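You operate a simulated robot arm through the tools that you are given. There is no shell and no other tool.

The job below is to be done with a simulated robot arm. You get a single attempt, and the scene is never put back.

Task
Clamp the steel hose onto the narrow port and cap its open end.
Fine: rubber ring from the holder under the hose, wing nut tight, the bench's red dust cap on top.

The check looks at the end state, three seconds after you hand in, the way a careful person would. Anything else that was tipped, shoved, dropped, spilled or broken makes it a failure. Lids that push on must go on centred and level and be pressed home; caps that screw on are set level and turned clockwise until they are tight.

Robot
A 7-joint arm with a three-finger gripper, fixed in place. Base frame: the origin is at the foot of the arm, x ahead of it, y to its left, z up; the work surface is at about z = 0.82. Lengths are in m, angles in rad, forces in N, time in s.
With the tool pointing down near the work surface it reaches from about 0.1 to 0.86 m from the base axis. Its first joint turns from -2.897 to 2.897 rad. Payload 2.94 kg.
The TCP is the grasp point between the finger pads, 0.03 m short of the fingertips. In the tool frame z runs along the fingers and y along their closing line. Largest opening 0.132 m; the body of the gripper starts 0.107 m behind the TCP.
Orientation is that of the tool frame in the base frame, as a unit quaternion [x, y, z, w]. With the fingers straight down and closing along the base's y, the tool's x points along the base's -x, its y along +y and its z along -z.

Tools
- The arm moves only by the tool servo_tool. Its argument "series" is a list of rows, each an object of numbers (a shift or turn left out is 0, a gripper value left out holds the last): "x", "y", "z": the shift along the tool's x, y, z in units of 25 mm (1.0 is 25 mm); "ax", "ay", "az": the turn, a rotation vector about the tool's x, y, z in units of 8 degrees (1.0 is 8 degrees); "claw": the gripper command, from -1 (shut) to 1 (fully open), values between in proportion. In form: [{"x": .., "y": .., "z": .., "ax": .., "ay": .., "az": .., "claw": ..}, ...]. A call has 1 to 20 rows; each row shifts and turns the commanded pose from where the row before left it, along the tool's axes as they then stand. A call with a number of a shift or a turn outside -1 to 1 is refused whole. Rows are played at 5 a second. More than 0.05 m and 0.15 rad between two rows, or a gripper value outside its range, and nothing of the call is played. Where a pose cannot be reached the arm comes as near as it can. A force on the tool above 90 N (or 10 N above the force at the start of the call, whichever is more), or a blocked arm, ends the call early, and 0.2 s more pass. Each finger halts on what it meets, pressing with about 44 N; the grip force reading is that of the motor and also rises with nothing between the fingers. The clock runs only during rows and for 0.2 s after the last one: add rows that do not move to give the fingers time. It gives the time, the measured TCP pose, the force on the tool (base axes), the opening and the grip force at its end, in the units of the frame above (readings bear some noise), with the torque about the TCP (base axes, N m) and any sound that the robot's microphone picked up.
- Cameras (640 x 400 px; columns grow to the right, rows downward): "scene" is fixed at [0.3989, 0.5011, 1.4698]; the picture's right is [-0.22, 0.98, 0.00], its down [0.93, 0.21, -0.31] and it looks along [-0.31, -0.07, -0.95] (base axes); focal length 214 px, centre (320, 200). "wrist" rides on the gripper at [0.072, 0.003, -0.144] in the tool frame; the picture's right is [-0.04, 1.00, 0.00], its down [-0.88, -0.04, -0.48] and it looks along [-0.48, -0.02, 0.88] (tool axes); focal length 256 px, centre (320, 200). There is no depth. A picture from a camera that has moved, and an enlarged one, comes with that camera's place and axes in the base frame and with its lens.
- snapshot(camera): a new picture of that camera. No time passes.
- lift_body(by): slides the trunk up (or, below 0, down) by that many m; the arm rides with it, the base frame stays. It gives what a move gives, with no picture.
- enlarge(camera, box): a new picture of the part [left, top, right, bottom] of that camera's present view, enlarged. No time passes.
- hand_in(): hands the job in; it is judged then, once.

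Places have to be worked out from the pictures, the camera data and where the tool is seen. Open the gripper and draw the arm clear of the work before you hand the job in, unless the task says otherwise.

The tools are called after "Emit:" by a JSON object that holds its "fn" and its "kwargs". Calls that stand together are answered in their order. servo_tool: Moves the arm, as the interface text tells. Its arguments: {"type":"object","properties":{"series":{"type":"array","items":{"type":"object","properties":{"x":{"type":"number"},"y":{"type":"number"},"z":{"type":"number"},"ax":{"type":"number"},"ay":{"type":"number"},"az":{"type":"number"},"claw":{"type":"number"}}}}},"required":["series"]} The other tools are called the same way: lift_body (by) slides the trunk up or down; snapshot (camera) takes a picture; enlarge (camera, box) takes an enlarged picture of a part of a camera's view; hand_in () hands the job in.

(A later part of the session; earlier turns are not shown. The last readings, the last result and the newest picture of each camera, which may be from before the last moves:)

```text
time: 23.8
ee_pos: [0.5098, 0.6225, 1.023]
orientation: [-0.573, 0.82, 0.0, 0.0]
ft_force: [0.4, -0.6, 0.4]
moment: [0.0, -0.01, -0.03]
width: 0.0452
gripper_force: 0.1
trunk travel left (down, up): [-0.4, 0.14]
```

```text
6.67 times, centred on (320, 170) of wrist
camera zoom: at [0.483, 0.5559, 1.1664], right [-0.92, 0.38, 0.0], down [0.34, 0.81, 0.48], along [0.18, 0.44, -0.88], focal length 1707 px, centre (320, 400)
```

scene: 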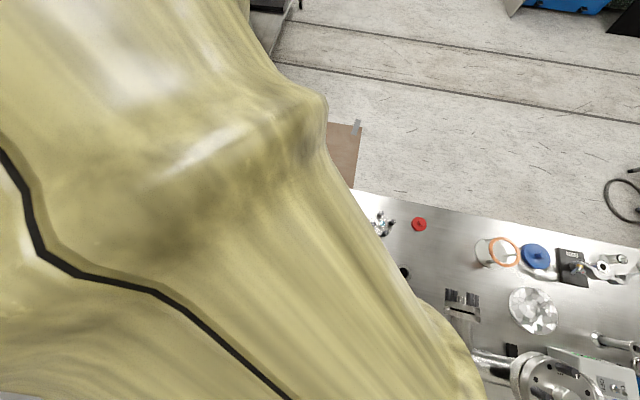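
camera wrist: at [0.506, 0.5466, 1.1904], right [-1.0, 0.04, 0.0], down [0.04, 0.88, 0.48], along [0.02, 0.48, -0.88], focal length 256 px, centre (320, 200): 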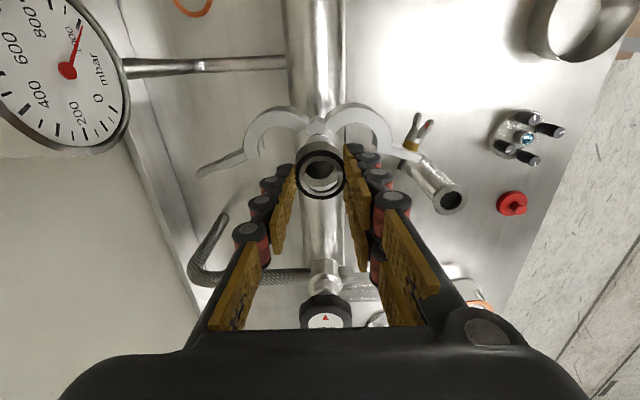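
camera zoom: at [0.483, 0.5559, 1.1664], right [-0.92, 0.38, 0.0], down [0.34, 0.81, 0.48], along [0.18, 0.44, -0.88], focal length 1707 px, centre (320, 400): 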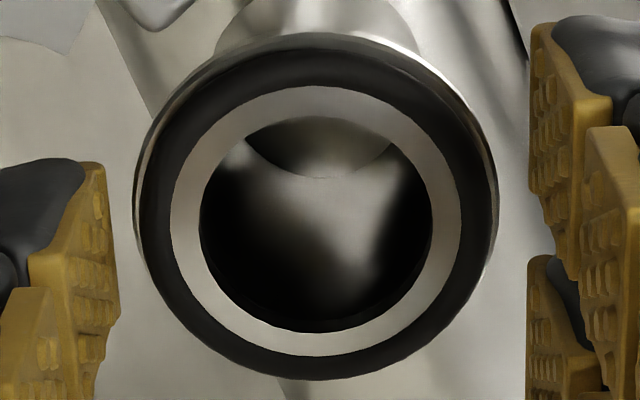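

The ring dropped into place and looks concentric with the flange. I raise the hand and check it from above.

Emit:
{"fn": "servo_tool", "kwargs": {"series": [{"z": -0.5}, {"z": -1}, {"z": -1}, {"z": -1}, {"z": -1, "claw": 0.2}, {}]}}

Emit:
{"fn": "snapshot", "kwargs": {"camera": "wrist"}}

Emit:
{"fn": "enlarge", "kwargs": {"camera": "wrist", "box": [270, 90, 370, 150]}}

```text
time: 25.2
ee_pos: [0.5104, 0.6232, 1.1345]
orientation: [-0.574, 0.819, -0.001, -0.001]
ft_force: [-0.6, 0.4, -0.3]
moment: [0.01, 0.02, 0.02]
width: 0.0794
gripper_force: 0.1
trunk travel left (down, up): [-0.4, 0.14]
```

```text
taken
camera wrist: at [0.4833, 0.5572, 1.2782], right [-0.92, 0.38, 0.0], down [0.34, 0.81, 0.47], along [0.18, 0.44, -0.88], focal length 256 px, centre (320, 200)
```

wrist: 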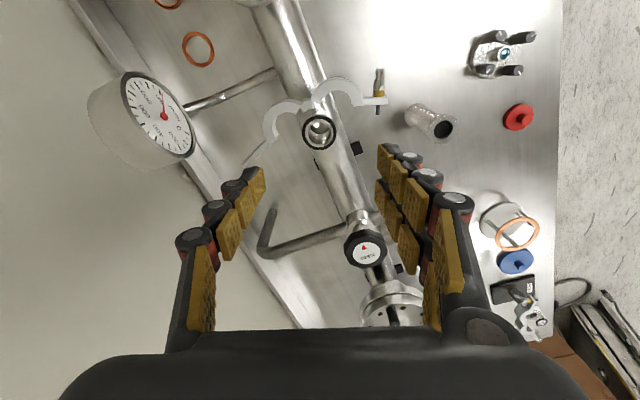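

```text
6.40 times, centred on (320, 120) of wrist
camera zoom: at [0.4833, 0.5572, 1.2782], right [-0.92, 0.38, 0.0], down [0.34, 0.81, 0.47], along [0.18, 0.44, -0.88], focal length 1638 px, centre (320, 712)
```

zoom: 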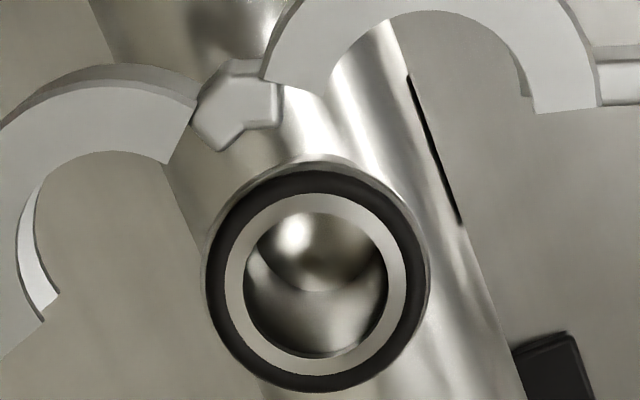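

The ring is seated concentric on the flange; in the tool's readings the port axis is at about (0.510, 0.6225). Next the hose: I zoom in on it and on the cap from here.

Emit:
{"fn": "enlarge", "kwargs": {"camera": "wrist", "box": [390, 90, 470, 150]}}

Emit:
{"fn": "enlarge", "kwargs": {"camera": "wrist", "box": [340, 50, 440, 130]}}

```text
6.67 times, centred on (430, 120) of wrist
camera zoom: at [0.4833, 0.5572, 1.2782], right [-0.92, 0.38, 0.0], down [0.34, 0.81, 0.47], along [0.18, 0.44, -0.88], focal length 1707 px, centre (-413, 733)
```

zoom: 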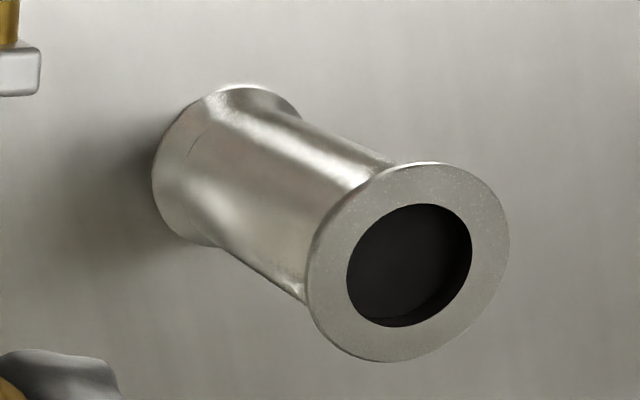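

```text
5.00 times, centred on (390, 90) of wrist
camera zoom: at [0.4833, 0.5572, 1.2782], right [-0.92, 0.38, 0.0], down [0.34, 0.81, 0.47], along [0.18, 0.44, -0.88], focal length 1280 px, centre (-30, 750)
```

zoom: 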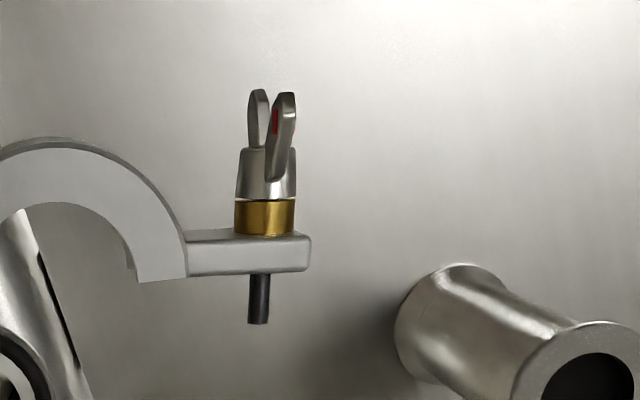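

The hose stands at about (0.361, 0.696), vertical, top at z ≈ 0.933. I move above it, keeping this tool orientation, to grip its top flange rim.

Emit:
{"fn": "servo_tool", "kwargs": {"series": [{"y": 0.943, "x": -0.101}, {"y": 0.943, "x": -0.101}, {"y": 0.943, "x": -0.101}, {"y": 0.943, "x": -0.101}, {"y": 0.943, "x": -0.101}, {"y": 0.943, "x": -0.101}, {"y": 0.943, "x": -0.101}, {"z": 1}, {"z": 1}, {"z": 1}, {}]}}

Emit:
{"fn": "snapshot", "kwargs": {"camera": "wrist"}}

Emit:
{"fn": "enlarge", "kwargs": {"camera": "wrist", "box": [240, 80, 400, 180]}}

Emit:
{"fn": "snapshot", "kwargs": {"camera": "scene"}}

```text
time: 27.6
ee_pos: [0.3615, 0.6959, 1.0616]
orientation: [-0.574, 0.819, 0.0, -0.001]
ft_force: [-0.7, 0.2, -0.9]
moment: [-0.02, -0.02, 0.01]
width: 0.0793
gripper_force: 0.1
trunk travel left (down, up): [-0.4, 0.14]
```

```text
taken
camera wrist: at [0.3336, 0.6292, 1.2043], right [-0.92, 0.38, 0.0], down [0.34, 0.81, 0.48], along [0.18, 0.44, -0.88], focal length 256 px, centre (320, 200)
```

wrist: 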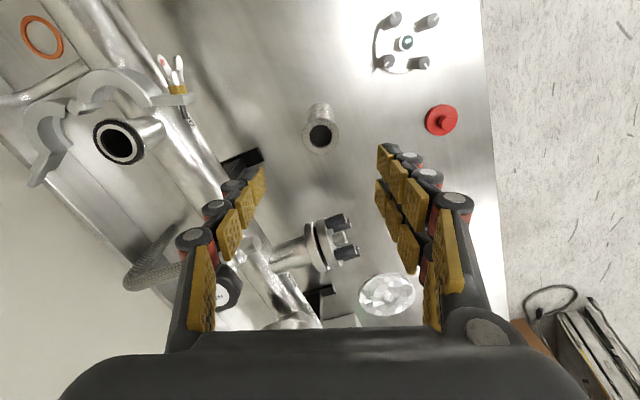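

```text
4.00 times, centred on (320, 130) of wrist
camera zoom: at [0.3336, 0.6292, 1.2043], right [-0.92, 0.38, 0.0], down [0.34, 0.81, 0.48], along [0.18, 0.44, -0.88], focal length 1024 px, centre (320, 480)
```

zoom: 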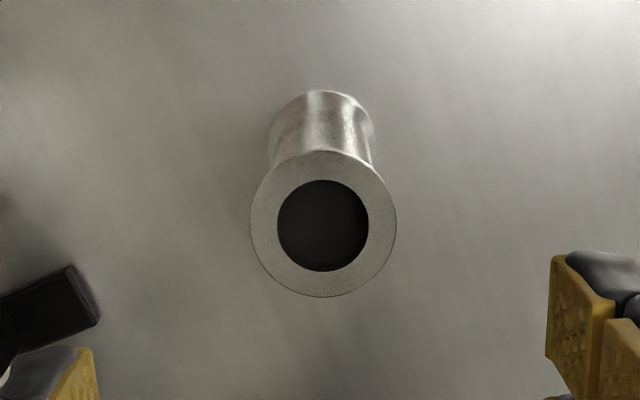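

```text
taken
```

scene: 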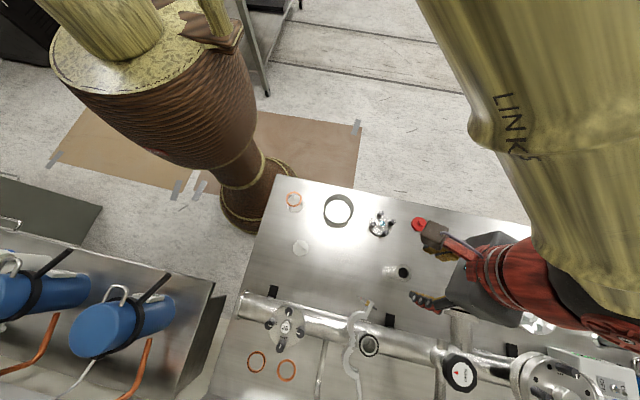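

The hose axis lies within 1 mm of the tool axis. I go down until its top rim is a few millimetres above the grasp point, and close.

Emit:
{"fn": "servo_tool", "kwargs": {"series": [{"z": 1}, {"z": 1}, {"z": 1}, {"z": 1}, {"z": 1, "claw": -0.1}, {"z": 0.5, "y": 0.03}, {}, {"claw": -0.3}, {}]}}

Emit:
{"fn": "snapshot", "kwargs": {"camera": "wrist"}}

Emit:
{"fn": "enlarge", "kwargs": {"camera": "wrist", "box": [240, 130, 400, 230]}}

```text
time: 29.6
ee_pos: [0.3595, 0.6949, 0.9238]
orientation: [-0.574, 0.819, 0.0, 0.0]
ft_force: [0.6, -0.1, 0.1]
moment: [-0.01, -0.01, 0.0]
width: 0.0462
gripper_force: 0.1
trunk travel left (down, up): [-0.4, 0.14]
```

```text
taken
camera wrist: at [0.3326, 0.6298, 1.0662], right [-0.92, 0.38, 0.0], down [0.34, 0.81, 0.48], along [0.18, 0.44, -0.88], focal length 256 px, centre (320, 200)
```

wrist: 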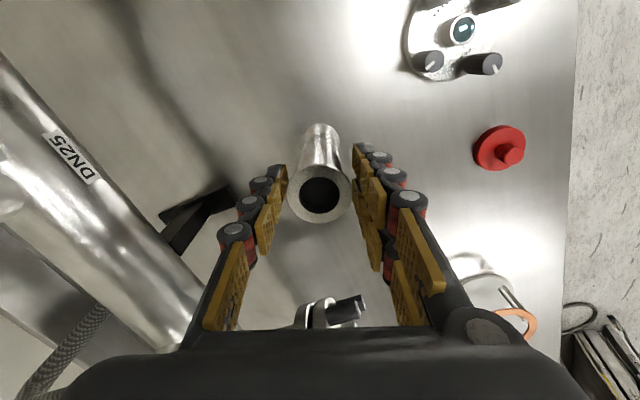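

```text
4.00 times, centred on (320, 180) of wrist
camera zoom: at [0.3326, 0.6298, 1.0662], right [-0.92, 0.38, 0.0], down [0.34, 0.81, 0.48], along [0.18, 0.44, -0.88], focal length 1024 px, centre (320, 280)
```

zoom: 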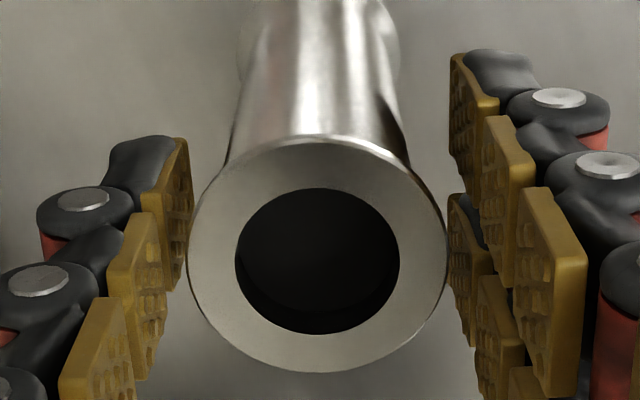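

Centred; closing on the rim now with a firm grip.

Emit:
{"fn": "servo_tool", "kwargs": {"series": [{"claw": -0.7}, {}, {}, {}]}}

Emit:
{"fn": "servo_tool", "kwargs": {"series": [{"z": -0.2}, {"z": -0.4}, {"z": -0.6}, {"z": -0.8}, {}]}}

Emit:
{"fn": "snapshot", "kwargs": {"camera": "wrist"}}

Emit:
{"fn": "enlarge", "kwargs": {"camera": "wrist", "box": [240, 100, 400, 230]}}

Emit:
{"fn": "enlarge", "kwargs": {"camera": "scene", "box": [350, 220, 470, 310]}}

```text
time: 30.6
ee_pos: [0.3603, 0.6955, 0.923]
orientation: [-0.574, 0.819, 0.0, 0.0]
ft_force: [1.0, -0.3, -0.6]
moment: [0.01, -0.05, -0.01]
width: 0.0354
gripper_force: 43.6
trunk travel left (down, up): [-0.4, 0.14]
```

```text
time: 31.8
ee_pos: [0.3617, 0.6951, 0.9735]
orientation: [-0.574, 0.819, 0.0, 0.0]
ft_force: [-0.5, -0.2, -2.2]
moment: [0.0, 0.01, -0.01]
width: 0.0352
gripper_force: 43.9
trunk travel left (down, up): [-0.4, 0.14]
```

```text
taken
camera wrist: at [0.3341, 0.6293, 1.1164], right [-0.92, 0.38, 0.0], down [0.34, 0.81, 0.47], along [0.18, 0.44, -0.88], focal length 256 px, centre (320, 200)
```

wrist: 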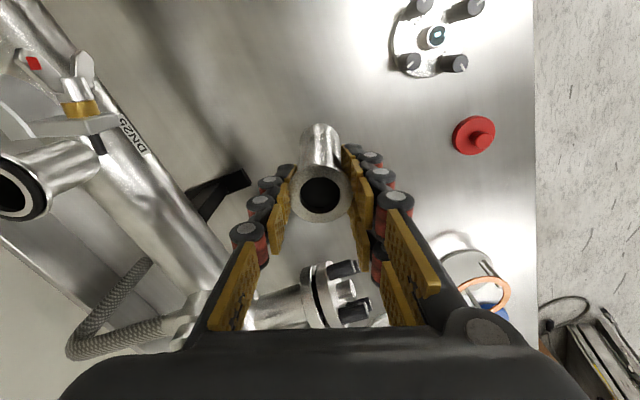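

```text
3.08 times, centred on (320, 165) of wrist
camera zoom: at [0.3341, 0.6293, 1.1164], right [-0.92, 0.38, 0.0], down [0.34, 0.81, 0.47], along [0.18, 0.44, -0.88], focal length 788 px, centre (320, 308)
```

zoom: 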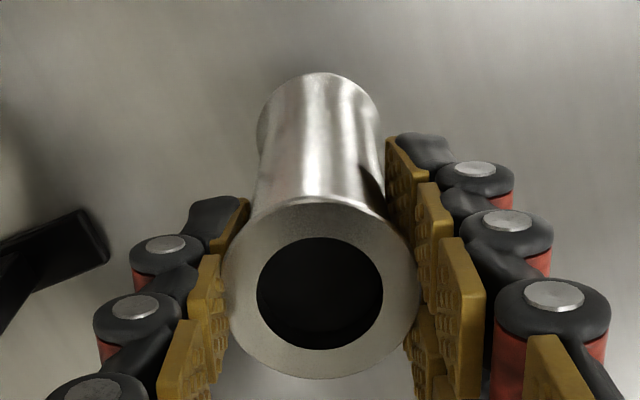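

```text
4.44 times, centred on (410, 265) of scene
camera zoom: at [0.3989, 0.5011, 1.4698], right [-0.22, 0.98, 0.0], down [0.93, 0.21, -0.31], along [-0.31, -0.07, -0.95], focal length 953 px, centre (-80, -89)
```

zoom: 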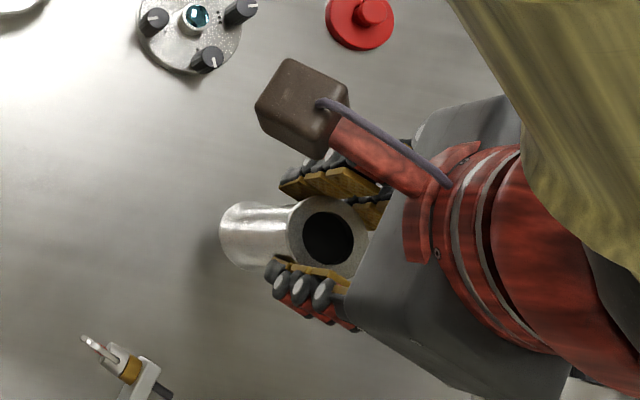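

The hose hangs straight from the fingers (about 0.25 kg). I lift it clear of the clamp and carry it over above the port.

Emit:
{"fn": "servo_tool", "kwargs": {"series": [{"z": -0.95}, {"z": -0.95}, {"z": -0.95}, {"z": -0.95}, {"z": -0.95}, {"z": -0.95}, {"z": -0.95}, {"z": -0.9}, {"y": -0.73, "x": 0.079}, {"y": -0.73, "x": 0.079}, {"y": -0.73, "x": 0.079}, {"y": -0.73, "x": 0.079}, {"y": -0.73, "x": 0.079}, {"y": -0.73, "x": 0.079}, {"y": -0.73, "x": 0.079}, {"y": -0.73, "x": 0.079}, {"y": -0.73, "x": 0.079}, {}, {}]}}

Emit:
{"fn": "snapshot", "kwargs": {"camera": "wrist"}}

Emit:
{"fn": "enlarge", "kwargs": {"camera": "wrist", "box": [240, 70, 400, 230]}}

```text
time: 35.8
ee_pos: [0.5104, 0.6235, 1.1638]
orientation: [-0.573, 0.819, -0.001, 0.0]
ft_force: [0.3, 0.4, -2.7]
moment: [-0.01, -0.01, -0.01]
width: 0.0349
gripper_force: 44.3
trunk travel left (down, up): [-0.4, 0.14]
```

```text
taken
camera wrist: at [0.4823, 0.5567, 1.3063], right [-0.92, 0.38, 0.0], down [0.34, 0.81, 0.48], along [0.18, 0.44, -0.88], focal length 256 px, centre (320, 200)
```

wrist: 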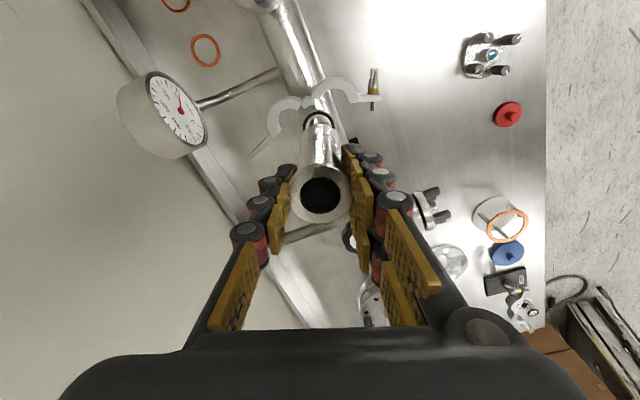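

```text
2.50 times, centred on (320, 150) of wrist
camera zoom: at [0.4823, 0.5567, 1.3063], right [-0.92, 0.38, 0.0], down [0.34, 0.81, 0.48], along [0.18, 0.44, -0.88], focal length 640 px, centre (320, 325)
```

zoom: 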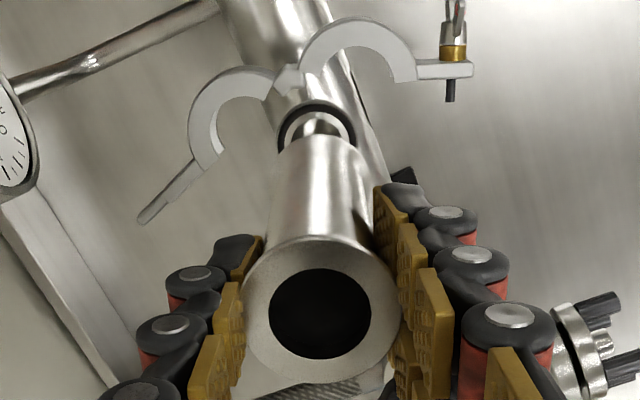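

The hose hangs over the ring; I lower it to about 2 cm above and zoom on the gap.

Emit:
{"fn": "servo_tool", "kwargs": {"series": [{"z": 0.8}, {"z": 0.8}, {}, {}]}}

Emit:
{"fn": "enlarge", "kwargs": {"camera": "wrist", "box": [280, 90, 360, 140]}}

Emit:
{"fn": "enlarge", "kwargs": {"camera": "wrist", "box": [240, 130, 400, 230]}}

```text
time: 36.8
ee_pos: [0.5096, 0.6221, 1.1222]
orientation: [-0.574, 0.819, 0.0, 0.0]
ft_force: [0.1, -0.3, -2.4]
moment: [-0.01, 0.0, -0.03]
width: 0.0352
gripper_force: 43.5
trunk travel left (down, up): [-0.4, 0.14]
```

```text
8.00 times, centred on (320, 115) of wrist
camera zoom: at [0.4816, 0.5559, 1.2654], right [-0.92, 0.38, 0.0], down [0.34, 0.81, 0.48], along [0.18, 0.44, -0.88], focal length 2048 px, centre (320, 880)
```

zoom: 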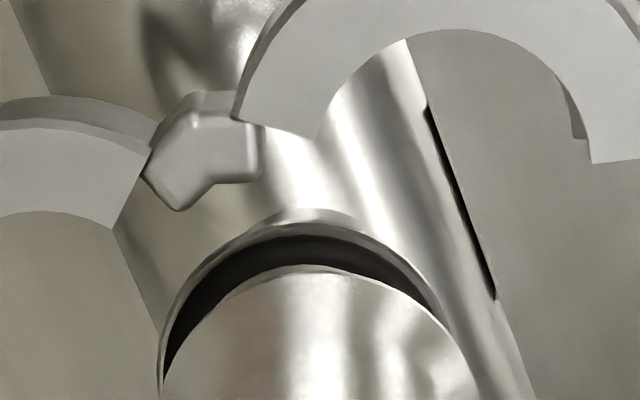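

```text
4.00 times, centred on (320, 180) of wrist
camera zoom: at [0.4816, 0.5559, 1.2654], right [-0.92, 0.38, 0.0], down [0.34, 0.81, 0.48], along [0.18, 0.44, -0.88], focal length 1024 px, centre (320, 280)
```

zoom: 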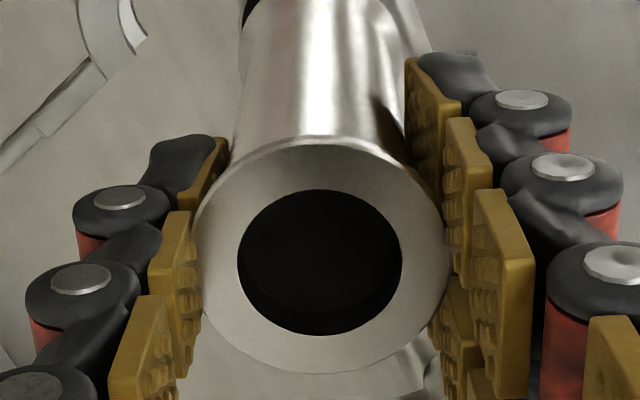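

Fitting both rims, the hose bottom is about 1.3 mm too far forward and 1.8 mm to the side of the port. I correct this and lower to a few millimetres above the ring.

Emit:
{"fn": "servo_tool", "kwargs": {"series": [{"x": 0.045, "y": -0.07}, {"z": 0.4}, {"z": 0.15}, {}, {}]}}

Emit:
{"fn": "enlarge", "kwargs": {"camera": "wrist", "box": [280, 90, 360, 140]}}

```text
time: 38.0
ee_pos: [0.5101, 0.6211, 1.1086]
orientation: [-0.573, 0.82, 0.001, 0.0]
ft_force: [-0.3, 0.2, -2.2]
moment: [0.01, -0.02, 0.03]
width: 0.035
gripper_force: 44.3
trunk travel left (down, up): [-0.4, 0.14]
```

```text
8.00 times, centred on (320, 115) of wrist
camera zoom: at [0.4822, 0.554, 1.2517], right [-0.92, 0.38, 0.0], down [0.34, 0.81, 0.48], along [0.18, 0.44, -0.88], focal length 2048 px, centre (320, 880)
```

zoom: 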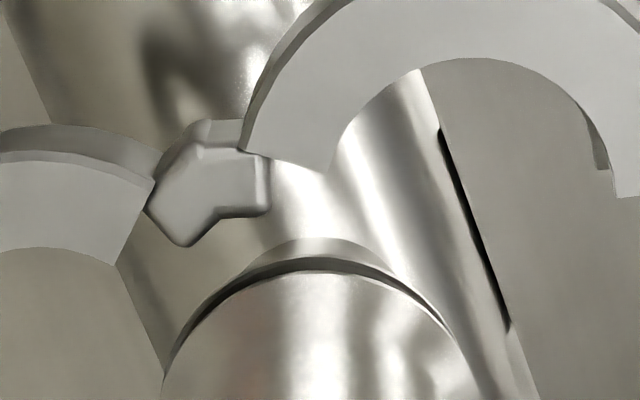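

I need a sharper look at the rims before going on.

Emit:
{"fn": "enlarge", "kwargs": {"camera": "wrist", "box": [298, 115, 342, 142]}}

```text
14.55 times, centred on (320, 128) of wrist
camera zoom: at [0.4822, 0.554, 1.2517], right [-0.92, 0.38, 0.0], down [0.34, 0.81, 0.48], along [0.18, 0.44, -0.88], focal length 3724 px, centre (320, 1240)
```

zoom: 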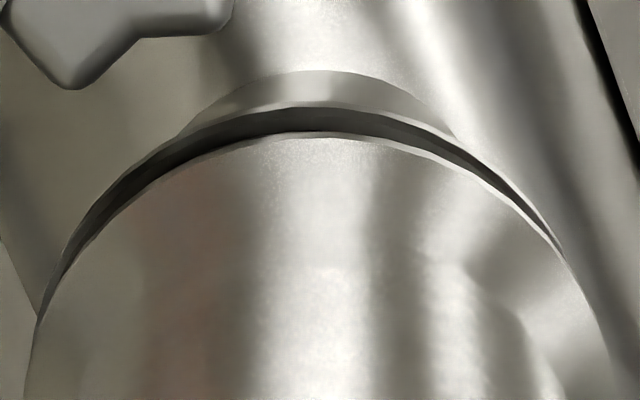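

Both rims fit well now: sideways the error is negligible, forward about +1 mm. I correct that and lower slowly, watching the force.

Emit:
{"fn": "servo_tool", "kwargs": {"series": [{"x": -0.04}, {"z": 0.1}, {"z": 0.1}, {}, {}]}}

Emit:
{"fn": "enlarge", "kwargs": {"camera": "wrist", "box": [298, 115, 342, 142]}}

```text
time: 39.2
ee_pos: [0.5102, 0.6213, 1.1043]
orientation: [-0.573, 0.819, 0.0, 0.001]
ft_force: [0.4, -0.2, -1.8]
moment: [0.04, -0.01, -0.01]
width: 0.0352
gripper_force: 43.6
trunk travel left (down, up): [-0.4, 0.14]
```

```text
14.55 times, centred on (320, 128) of wrist
camera zoom: at [0.483, 0.5551, 1.2468], right [-0.92, 0.38, 0.0], down [0.34, 0.81, 0.48], along [0.18, 0.44, -0.88], focal length 3724 px, centre (320, 1240)
```

zoom: 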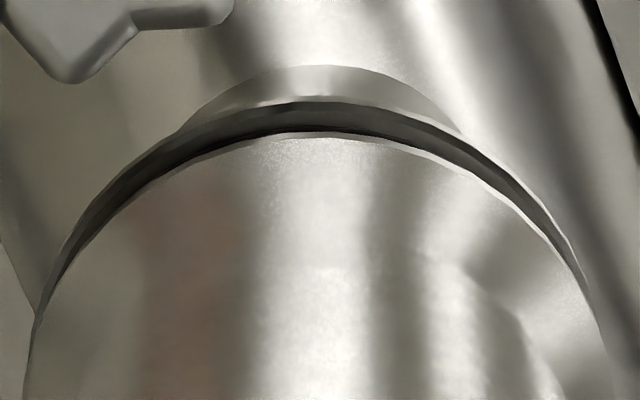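

Aligned within about half a millimetre. I lower on until contact.

Emit:
{"fn": "servo_tool", "kwargs": {"series": [{"z": 0.06}, {"z": 0.06}, {}, {}]}}

Emit:
{"fn": "servo_tool", "kwargs": {"series": [{"z": 0.05}, {"z": 0.05}, {}, {}]}}

Emit:
{"fn": "enlarge", "kwargs": {"camera": "wrist", "box": [298, 110, 342, 142]}}

```text
time: 40.2
ee_pos: [0.5104, 0.6211, 1.1023]
orientation: [-0.574, 0.819, 0.0, 0.0]
ft_force: [-2.3, -5.0, 8.8]
moment: [-0.52, 0.16, -0.07]
width: 0.0352
gripper_force: 43.9
trunk travel left (down, up): [-0.4, 0.14]
```

```text
time: 41.2
ee_pos: [0.5096, 0.6204, 1.1024]
orientation: [-0.573, 0.819, 0.001, 0.003]
ft_force: [0.6, -6.4, 25.6]
moment: [-0.65, 0.01, -0.07]
width: 0.0351
gripper_force: 44.0
trunk travel left (down, up): [-0.4, 0.14]
```

```text
12.50 times, centred on (320, 126) of wrist
camera zoom: at [0.4819, 0.5538, 1.2451], right [-0.92, 0.38, 0.0], down [0.33, 0.81, 0.48], along [0.18, 0.44, -0.88], focal length 3200 px, centre (320, 1125)
```

zoom: 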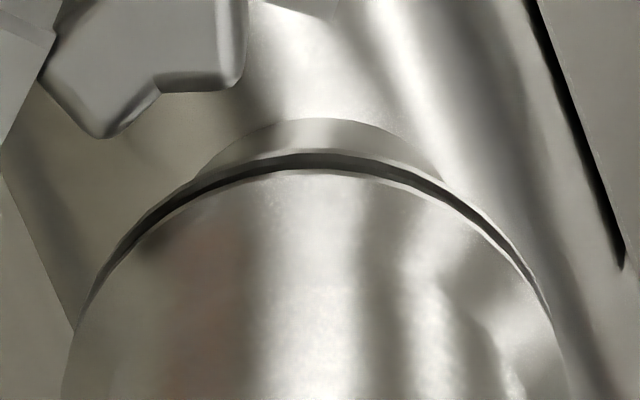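

The hose's edge is riding on the ring's sleeve and being pushed toward −y, so it sits about 1 mm too far +y. I back off, shift by 1 mm and lower again.

Emit:
{"fn": "servo_tool", "kwargs": {"series": [{"z": -0.12}, {"z": -0.06}, {"x": 0.042}, {}, {"z": 0.05}, {"z": 0.04}, {}, {}]}}

Emit:
{"fn": "enlarge", "kwargs": {"camera": "wrist", "box": [298, 110, 342, 142]}}

```text
time: 43.0
ee_pos: [0.5095, 0.6212, 1.1026]
orientation: [-0.573, 0.82, 0.0, 0.0]
ft_force: [2.6, 0.2, 18.7]
moment: [0.15, -0.31, -0.05]
width: 0.0351
gripper_force: 44.2
trunk travel left (down, up): [-0.4, 0.14]
```

```text
12.50 times, centred on (320, 126) of wrist
camera zoom: at [0.482, 0.5544, 1.2452], right [-0.92, 0.38, 0.0], down [0.34, 0.81, 0.48], along [0.18, 0.44, -0.88], focal length 3200 px, centre (320, 1125)
```

zoom: 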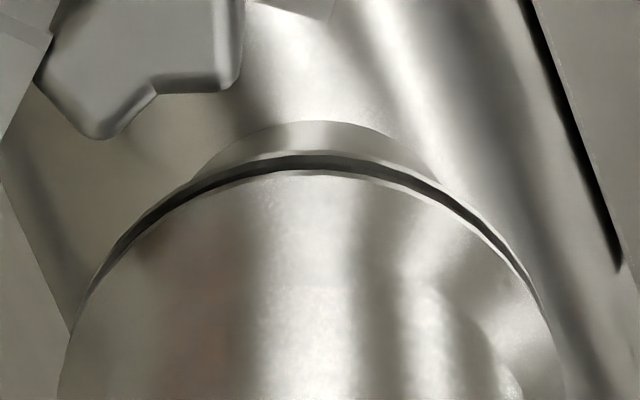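

Contact is now almost purely vertical, so the hose may already sit on the O-ring. I test by easing the push and nudging sideways: if the sleeve is inside the hose bore, a sideways force should rise.

Emit:
{"fn": "servo_tool", "kwargs": {"series": [{"z": -0.04}, {}, {}]}}

Emit:
{"fn": "servo_tool", "kwargs": {"series": [{"x": 0.06}, {}, {}]}}

Emit:
{"fn": "servo_tool", "kwargs": {"series": [{"x": -0.12}, {}, {}]}}

Emit:
{"fn": "servo_tool", "kwargs": {"series": [{"x": 0.06}, {}, {}]}}

```text
time: 43.8
ee_pos: [0.5091, 0.6222, 1.103]
orientation: [-0.574, 0.819, 0.001, 0.0]
ft_force: [4.2, 4.6, 17.7]
moment: [0.47, -0.38, -0.08]
width: 0.035
gripper_force: 44.5
trunk travel left (down, up): [-0.4, 0.14]
```

```text
time: 44.6
ee_pos: [0.5093, 0.6204, 1.1019]
orientation: [-0.573, 0.819, 0.001, 0.001]
ft_force: [5.8, 9.4, 17.4]
moment: [0.91, -0.48, -0.09]
width: 0.0351
gripper_force: 44.1
trunk travel left (down, up): [-0.4, 0.14]
```

```text
time: 45.4
ee_pos: [0.5088, 0.6201, 1.1031]
orientation: [-0.573, 0.82, 0.0, -0.001]
ft_force: [-0.7, -0.1, 17.8]
moment: [-0.06, 0.26, -0.09]
width: 0.035
gripper_force: 44.4
trunk travel left (down, up): [-0.4, 0.14]
```

```text
time: 46.2
ee_pos: [0.5084, 0.6202, 1.1014]
orientation: [-0.573, 0.819, 0.0, 0.0]
ft_force: [-2.6, 2.3, 13.2]
moment: [0.27, 0.3, -0.11]
width: 0.035
gripper_force: 43.9
trunk travel left (down, up): [-0.4, 0.14]
```

The readings are ambiguous, so I look again at the gap and at how the hose sits in the fingers.

Emit:
{"fn": "enlarge", "kwargs": {"camera": "wrist", "box": [298, 110, 342, 142]}}

Emit:
{"fn": "enlarge", "kwargs": {"camera": "wrist", "box": [240, 130, 400, 230]}}

Emit:
{"fn": "snapshot", "kwargs": {"camera": "scene"}}

```text
12.50 times, centred on (320, 126) of wrist
camera zoom: at [0.4816, 0.5539, 1.2451], right [-0.92, 0.38, 0.0], down [0.34, 0.81, 0.48], along [0.18, 0.44, -0.88], focal length 3200 px, centre (320, 1125)
```

zoom: 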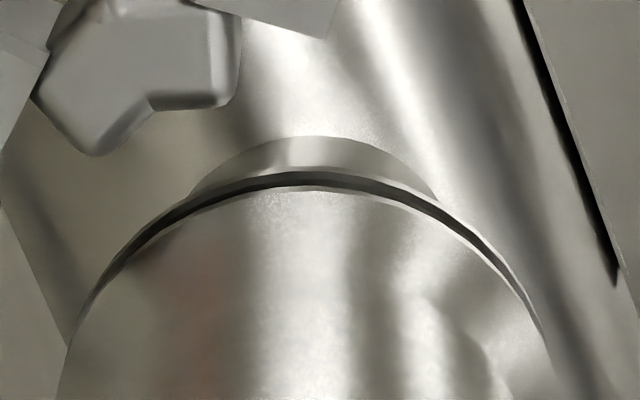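

```text
4.00 times, centred on (320, 180) of wrist
camera zoom: at [0.4816, 0.5539, 1.2451], right [-0.92, 0.38, 0.0], down [0.34, 0.81, 0.48], along [0.18, 0.44, -0.88], focal length 1024 px, centre (320, 280)
```

zoom: 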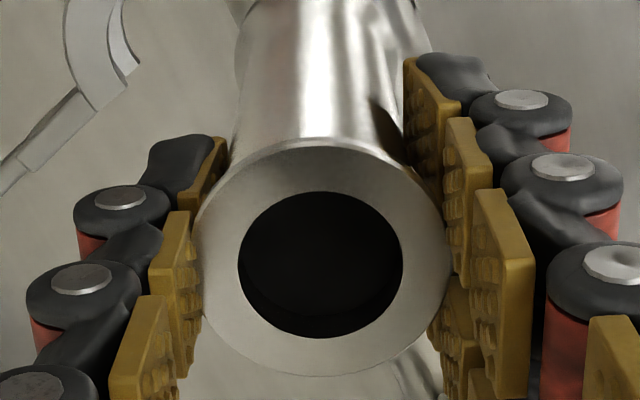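

```text
taken
```

scene: 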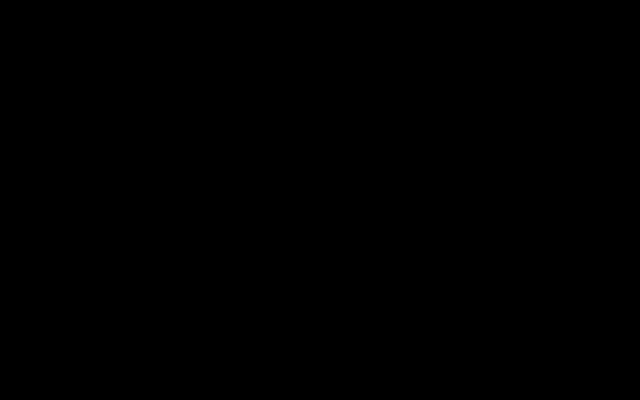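

The hose bottom stayed with the port while I moved the hand, so it looks engaged. I ease the downward push to nearly zero and then release gently.

Emit:
{"fn": "servo_tool", "kwargs": {"series": [{"z": -0.03}, {}, {}]}}

Emit:
{"fn": "servo_tool", "kwargs": {"series": [{"z": -0.03}, {}, {}]}}

```text
time: 47.0
ee_pos: [0.5087, 0.6204, 1.1019]
orientation: [-0.573, 0.819, 0.0, -0.001]
ft_force: [-3.3, 3.1, 7.4]
moment: [0.28, 0.39, -0.11]
width: 0.0352
gripper_force: 44.1
trunk travel left (down, up): [-0.4, 0.14]
```

```text
time: 47.8
ee_pos: [0.5094, 0.6215, 1.101]
orientation: [-0.572, 0.82, -0.001, 0.0]
ft_force: [-2.0, 2.5, -1.2]
moment: [0.2, 0.29, -0.07]
width: 0.0349
gripper_force: 43.8
trunk travel left (down, up): [-0.4, 0.14]
```

Force is near zero and the hose sank a further ~1.5 mm during the wiggle. Releasing now in small steps.

Emit:
{"fn": "servo_tool", "kwargs": {"series": [{"claw": -0.44}, {"claw": -0.4}, {"claw": -0.34}, {"claw": -0.26}, {"claw": -0.2}, {}, {}]}}

Emit:
{"fn": "enlarge", "kwargs": {"camera": "wrist", "box": [298, 110, 342, 142]}}

Emit:
{"fn": "enlarge", "kwargs": {"camera": "wrist", "box": [240, 130, 400, 230]}}

```text
time: 49.4
ee_pos: [0.5091, 0.6206, 1.1027]
orientation: [-0.573, 0.819, 0.0, 0.0]
ft_force: [0.3, -0.3, 0.0]
moment: [0.0, -0.04, -0.02]
width: 0.0528
gripper_force: 0.1
trunk travel left (down, up): [-0.4, 0.14]
```

```text
12.50 times, centred on (320, 126) of wrist
camera zoom: at [0.4824, 0.5543, 1.2462], right [-0.92, 0.38, 0.0], down [0.34, 0.81, 0.48], along [0.18, 0.44, -0.88], focal length 3200 px, centre (320, 1125)
```

zoom: 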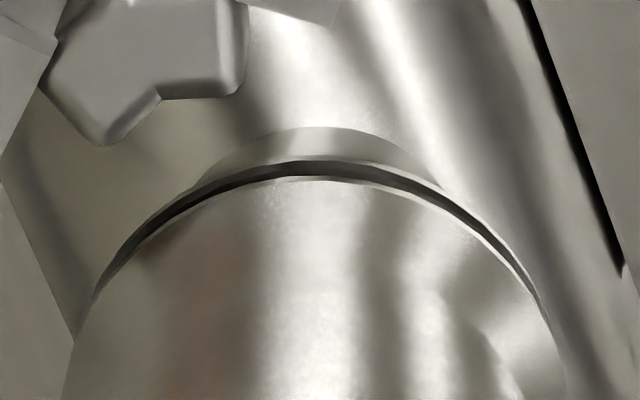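

```text
4.00 times, centred on (320, 180) of wrist
camera zoom: at [0.4824, 0.5543, 1.2462], right [-0.92, 0.38, 0.0], down [0.34, 0.81, 0.48], along [0.18, 0.44, -0.88], focal length 1024 px, centre (320, 280)
```

zoom: 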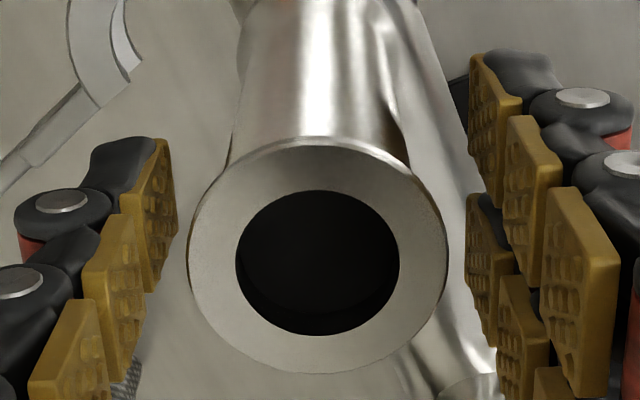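

The hose stands on its own. I retreat straight up, then swing to a tilted viewpoint in front (−y side) to inspect the joint from a lower angle.

Emit:
{"fn": "servo_tool", "kwargs": {"series": [{"z": -1, "claw": 0.0}, {"z": -1}, {"z": -1}, {"z": -1}, {"az": -0.833}, {"az": -0.833}, {"az": -0.834}, {"x": 1}, {"x": 1}, {"x": 1}, {"x": 1}, {}]}}

Emit:
{"fn": "servo_tool", "kwargs": {"series": [{"ay": -0.9}, {"ay": -0.9}, {"ay": -0.9}, {"ay": -0.9}, {"ay": -0.9}, {"ay": -0.9}, {}]}}

Emit:
{"fn": "snapshot", "kwargs": {"camera": "wrist"}}

Emit:
{"fn": "snapshot", "kwargs": {"camera": "scene"}}

```text
time: 52.0
ee_pos: [0.5109, 0.5201, 1.2049]
orientation: [0.707, -0.707, 0.001, 0.0]
ft_force: [-0.1, -0.1, 0.2]
moment: [-0.02, 0.0, -0.02]
width: 0.066
gripper_force: 0.0
trunk travel left (down, up): [-0.4, 0.14]
```

```text
time: 53.6
ee_pos: [0.5104, 0.5211, 1.2032]
orientation: [0.658, -0.657, -0.261, -0.26]
ft_force: [-0.7, -0.7, 0.8]
moment: [0.01, 0.0, -0.01]
width: 0.0659
gripper_force: 0.1
trunk travel left (down, up): [-0.4, 0.14]
```

```text
taken
camera wrist: at [0.507, 0.3702, 1.2585], right [-1.0, 0.03, 0.03], down [0.04, 0.31, 0.95], along [0.02, 0.95, -0.32], focal length 256 px, centre (320, 200)
```

wrist: 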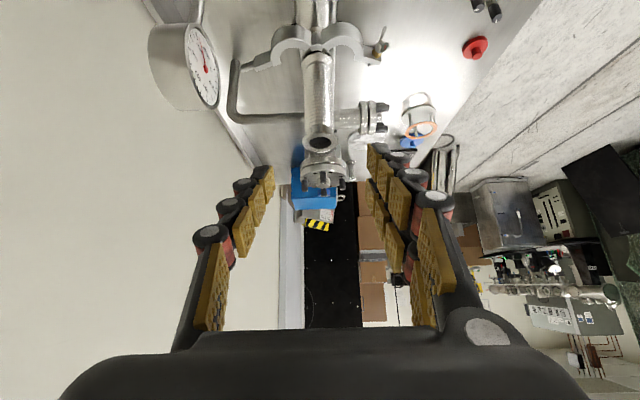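

```text
taken
```

scene: 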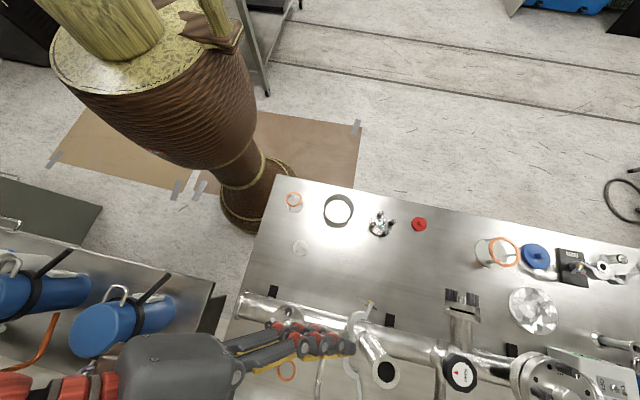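

The hose is standing upright on the port; I enlarge the joint in both views.

Emit:
{"fn": "enlarge", "kwargs": {"camera": "wrist", "box": [270, 10, 370, 80]}}

Emit:
{"fn": "enlarge", "kwargs": {"camera": "wrist", "box": [298, 30, 338, 60]}}

Emit:
{"fn": "enlarge", "kwargs": {"camera": "scene", "box": [330, 300, 430, 390]}}

```text
5.71 times, centred on (320, 45) of wrist
camera zoom: at [0.507, 0.3702, 1.2585], right [-1.0, 0.03, 0.03], down [0.04, 0.31, 0.95], along [0.02, 0.95, -0.32], focal length 1463 px, centre (320, 1086)
```

zoom: 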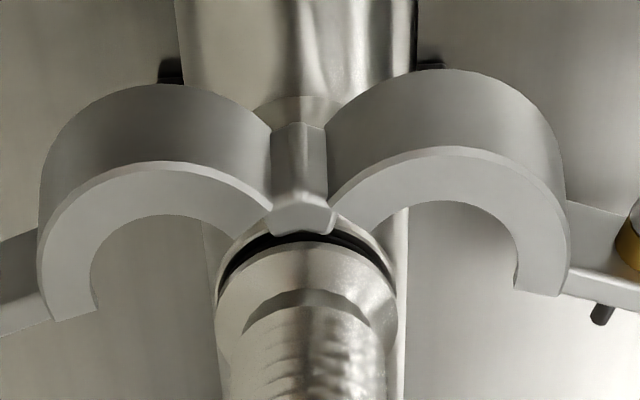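

```text
13.33 times, centred on (318, 45) of wrist
camera zoom: at [0.507, 0.3702, 1.2585], right [-1.0, 0.03, 0.03], down [0.04, 0.31, 0.95], along [0.02, 0.95, -0.32], focal length 3413 px, centre (347, 2267)
```

zoom: 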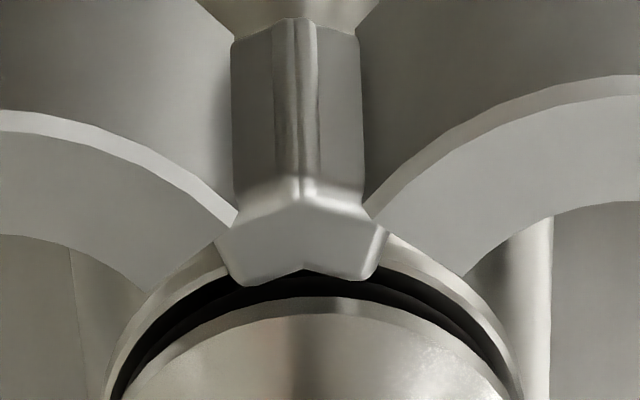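

```text
4.44 times, centred on (380, 345) of scene
camera zoom: at [0.3989, 0.5011, 1.4698], right [-0.22, 0.98, 0.0], down [0.93, 0.21, -0.31], along [-0.31, -0.07, -0.95], focal length 953 px, centre (53, -444)
```

zoom: 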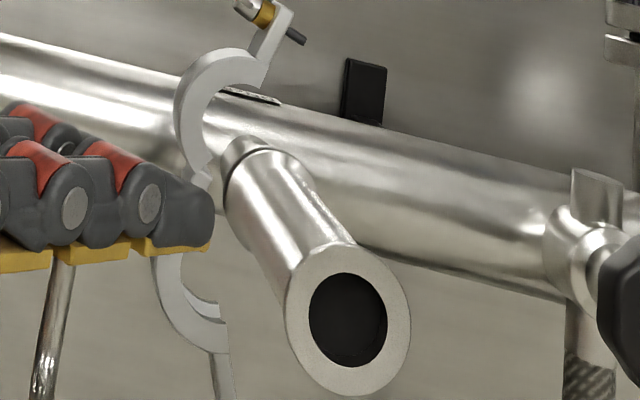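

The joint looks level with the O-ring between the flanges. Now I level the tool again and go down at y ≈ 0.538 just in front of the open jaws, fingers about 85 mm apart, to sweep both jaws closed.

Emit:
{"fn": "servo_tool", "kwargs": {"series": [{"ay": 0.9, "claw": 0.29}, {"ay": 0.9}, {"ay": 0.9}, {"ay": 0.9}, {"ay": 0.9}, {"ay": 0.9}, {"x": -0.68}, {"z": 1}, {"z": 1}, {"z": 1}, {}]}}

Emit:
{"fn": "snapshot", "kwargs": {"camera": "wrist"}}

Emit:
{"fn": "snapshot", "kwargs": {"camera": "scene"}}

```text
time: 56.0
ee_pos: [0.5109, 0.5377, 1.1296]
orientation: [0.707, -0.707, 0.0, 0.0]
ft_force: [-0.6, -0.1, -0.3]
moment: [0.0, 0.0, 0.0]
width: 0.0853
gripper_force: 0.0
trunk travel left (down, up): [-0.4, 0.14]
```

```text
taken
camera wrist: at [0.5073, 0.466, 1.2716], right [-1.0, 0.04, 0.0], down [0.04, 0.88, 0.48], along [0.02, 0.48, -0.88], focal length 256 px, centre (320, 200)
```

wrist: 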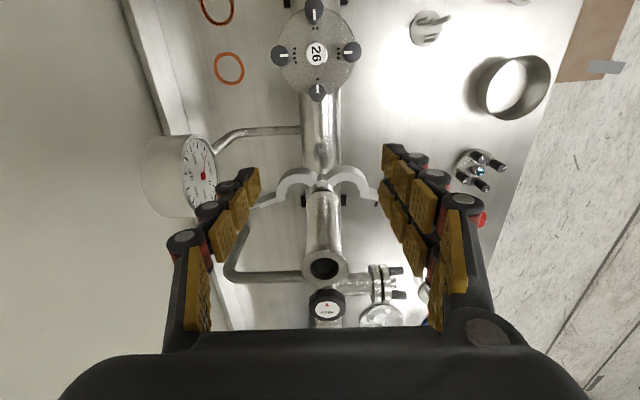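

```text
taken
```

scene: 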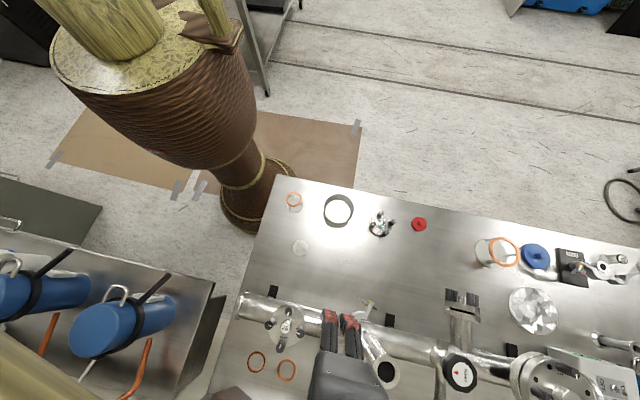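

Clear to descend; I lower the fingertips to clamp height in front of the jaws.

Emit:
{"fn": "servo_tool", "kwargs": {"series": [{"z": 0.9}, {"z": 0.9}, {"z": 0.9}, {"z": 0.9}, {"z": 0.9}, {}]}}

Emit:
{"fn": "snapshot", "kwargs": {"camera": "wrist"}}

Emit:
{"fn": "enlarge", "kwargs": {"camera": "scene", "box": [320, 290, 420, 390]}}

```text
time: 57.4
ee_pos: [0.5097, 0.5381, 1.0163]
orientation: [-0.707, 0.707, 0.0, 0.001]
ft_force: [-0.3, 0.6, -1.2]
moment: [-0.02, -0.02, -0.02]
width: 0.0851
gripper_force: 0.0
trunk travel left (down, up): [-0.4, 0.14]
```

```text
taken
camera wrist: at [0.5069, 0.4663, 1.1583], right [-1.0, 0.04, 0.0], down [0.04, 0.88, 0.48], along [0.02, 0.48, -0.88], focal length 256 px, centre (320, 200)
```

wrist: 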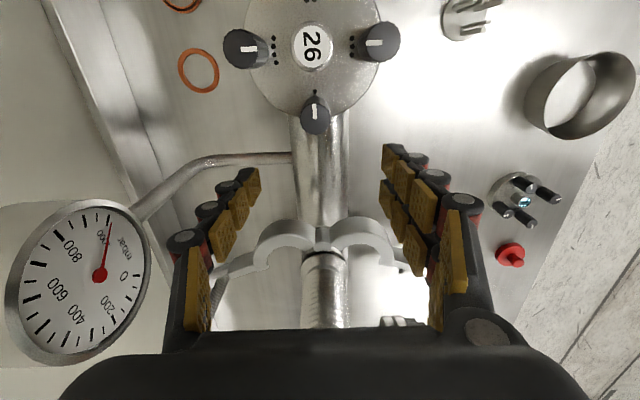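

```text
4.00 times, centred on (370, 340) of scene
camera zoom: at [0.3989, 0.5011, 1.4698], right [-0.22, 0.98, 0.0], down [0.93, 0.21, -0.31], along [-0.31, -0.07, -0.95], focal length 858 px, centre (120, -360)
```

zoom: 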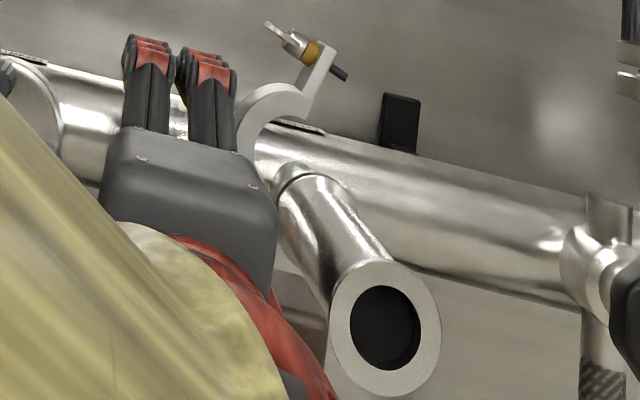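

Tips are at clamp height and the palm should clear the hose top by over 1 cm. I sweep toward +y in small steps, watching force.

Emit:
{"fn": "servo_tool", "kwargs": {"series": [{"x": -0.4}, {"x": -0.4}, {"x": -0.4}, {}]}}

Emit:
{"fn": "snapshot", "kwargs": {"camera": "wrist"}}

Emit:
{"fn": "enlarge", "kwargs": {"camera": "scene", "box": [320, 290, 420, 390]}}

```text
time: 58.4
ee_pos: [0.5094, 0.5669, 1.0163]
orientation: [-0.707, 0.707, 0.001, -0.001]
ft_force: [0.0, -1.2, 0.2]
moment: [0.03, 0.02, -0.01]
width: 0.0851
gripper_force: 0.0
trunk travel left (down, up): [-0.4, 0.14]
```

```text
taken
camera wrist: at [0.5071, 0.4963, 1.1587], right [-1.0, 0.04, 0.0], down [0.04, 0.88, 0.48], along [0.02, 0.48, -0.88], focal length 256 px, centre (320, 200)
```

wrist: 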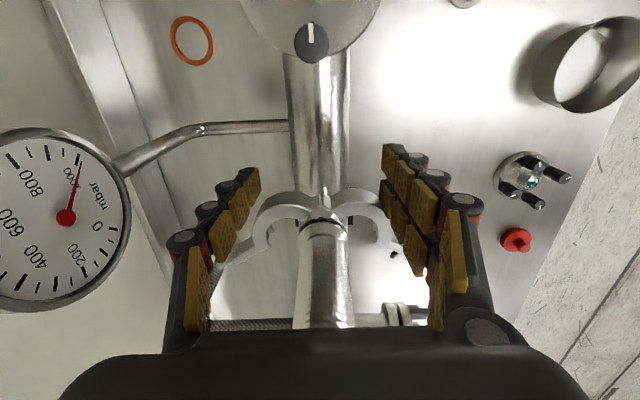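

```text
4.00 times, centred on (370, 340) of scene
camera zoom: at [0.3989, 0.5011, 1.4698], right [-0.22, 0.98, 0.0], down [0.93, 0.21, -0.31], along [-0.31, -0.07, -0.95], focal length 858 px, centre (120, -360)
```

zoom: 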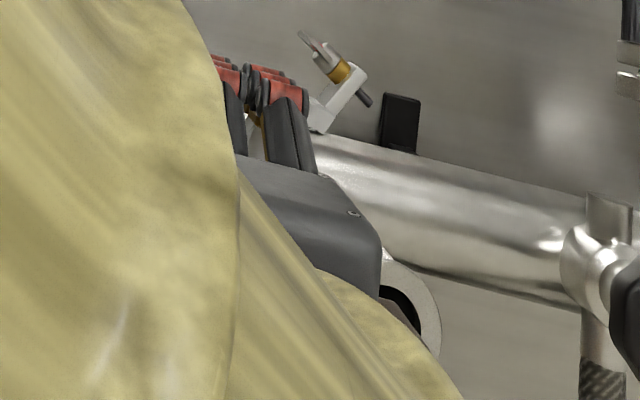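

Jaw A is turning with only about 1 N, and nothing touches the hose. I continue the sweep.

Emit:
{"fn": "servo_tool", "kwargs": {"series": [{"x": -0.4}, {"x": -0.4}, {}]}}

Emit:
{"fn": "snapshot", "kwargs": {"camera": "wrist"}}

Emit:
{"fn": "enlarge", "kwargs": {"camera": "wrist", "box": [230, 130, 410, 260]}}

Emit:
{"fn": "enlarge", "kwargs": {"camera": "scene", "box": [320, 290, 420, 390]}}

```text
time: 59.2
ee_pos: [0.509, 0.5882, 1.0165]
orientation: [-0.707, 0.707, 0.0, 0.0]
ft_force: [-0.3, 0.5, 0.6]
moment: [0.03, 0.0, -0.01]
width: 0.0854
gripper_force: 0.0
trunk travel left (down, up): [-0.4, 0.14]
```

```text
taken
camera wrist: at [0.5061, 0.5165, 1.1593], right [-1.0, 0.04, 0.0], down [0.04, 0.88, 0.48], along [0.02, 0.47, -0.88], focal length 256 px, centre (320, 200)
```

wrist: 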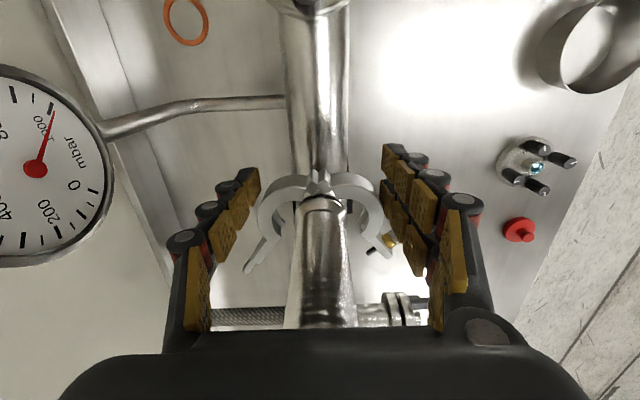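

```text
3.08 times, centred on (320, 195) of wrist
camera zoom: at [0.5061, 0.5165, 1.1593], right [-1.0, 0.04, 0.0], down [0.04, 0.88, 0.48], along [0.02, 0.47, -0.88], focal length 788 px, centre (320, 215)
```

zoom: 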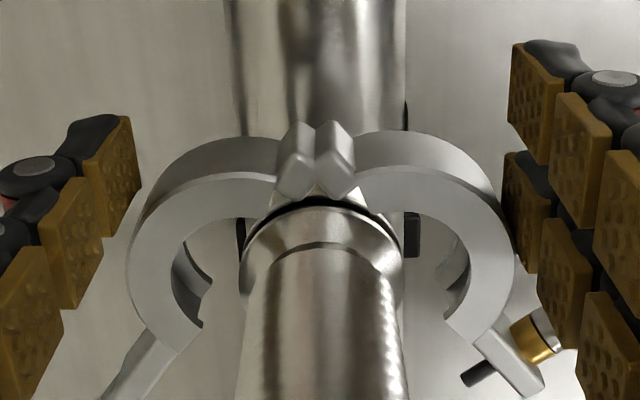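

```text
4.00 times, centred on (370, 340) of scene
camera zoom: at [0.3989, 0.5011, 1.4698], right [-0.22, 0.98, 0.0], down [0.93, 0.21, -0.31], along [-0.31, -0.07, -0.95], focal length 858 px, centre (120, -360)
```

zoom: 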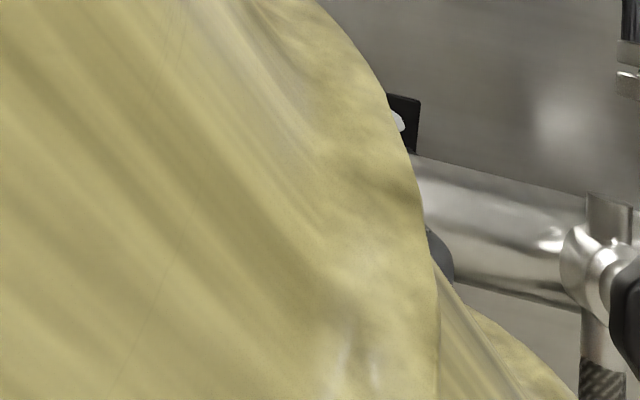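

Both jaws are about half closed and moving freely. Now I squeeze a bit from the sides before advancing further, to keep the fingers clear of the wing nut.

Emit:
{"fn": "servo_tool", "kwargs": {"series": [{"claw": 0.15}, {"claw": 0.05}, {}, {}]}}

Emit:
{"fn": "enlarge", "kwargs": {"camera": "wrist", "box": [230, 130, 410, 260]}}

```text
time: 60.2
ee_pos: [0.509, 0.5874, 1.0156]
orientation: [-0.707, 0.707, 0.0, 0.0]
ft_force: [-1.0, 0.3, 0.8]
moment: [0.0, -0.01, -0.02]
width: 0.0695
gripper_force: 0.1
trunk travel left (down, up): [-0.4, 0.14]
```

```text
3.08 times, centred on (320, 195) of wrist
camera zoom: at [0.5064, 0.5163, 1.1593], right [-1.0, 0.04, 0.0], down [0.04, 0.88, 0.48], along [0.02, 0.47, -0.88], focal length 788 px, centre (320, 215)
```

zoom: 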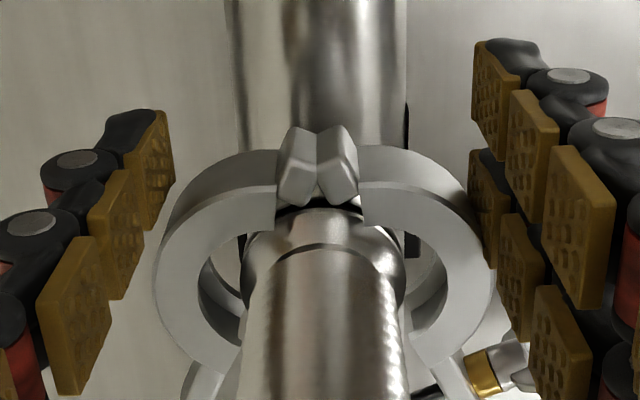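

The jaws are nearly round the joint. I advance 10 mm and squeeze further.

Emit:
{"fn": "servo_tool", "kwargs": {"series": [{"x": -0.4}, {"claw": -0.05}, {"claw": -0.12}, {}, {}]}}

Emit:
{"fn": "enlarge", "kwargs": {"camera": "wrist", "box": [230, 130, 410, 260]}}

```text
time: 61.4
ee_pos: [0.51, 0.5972, 1.016]
orientation: [0.707, -0.707, 0.0, 0.0]
ft_force: [-0.1, -0.1, -0.3]
moment: [0.02, 0.0, 0.0]
width: 0.0579
gripper_force: 0.1
trunk travel left (down, up): [-0.4, 0.14]
```

```text
3.08 times, centred on (320, 195) of wrist
camera zoom: at [0.5058, 0.5253, 1.1584], right [-1.0, 0.04, 0.0], down [0.04, 0.88, 0.48], along [0.02, 0.47, -0.88], focal length 788 px, centre (320, 215)
```

zoom: 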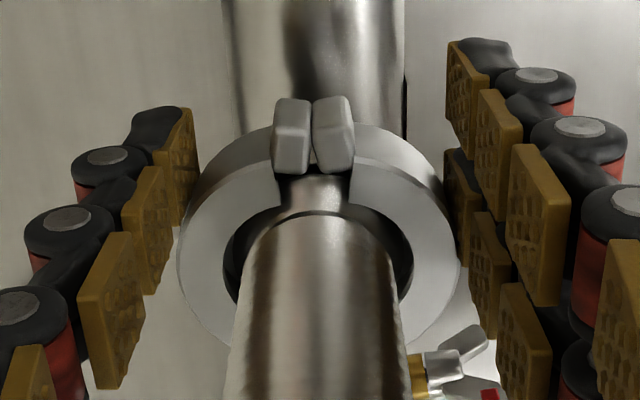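

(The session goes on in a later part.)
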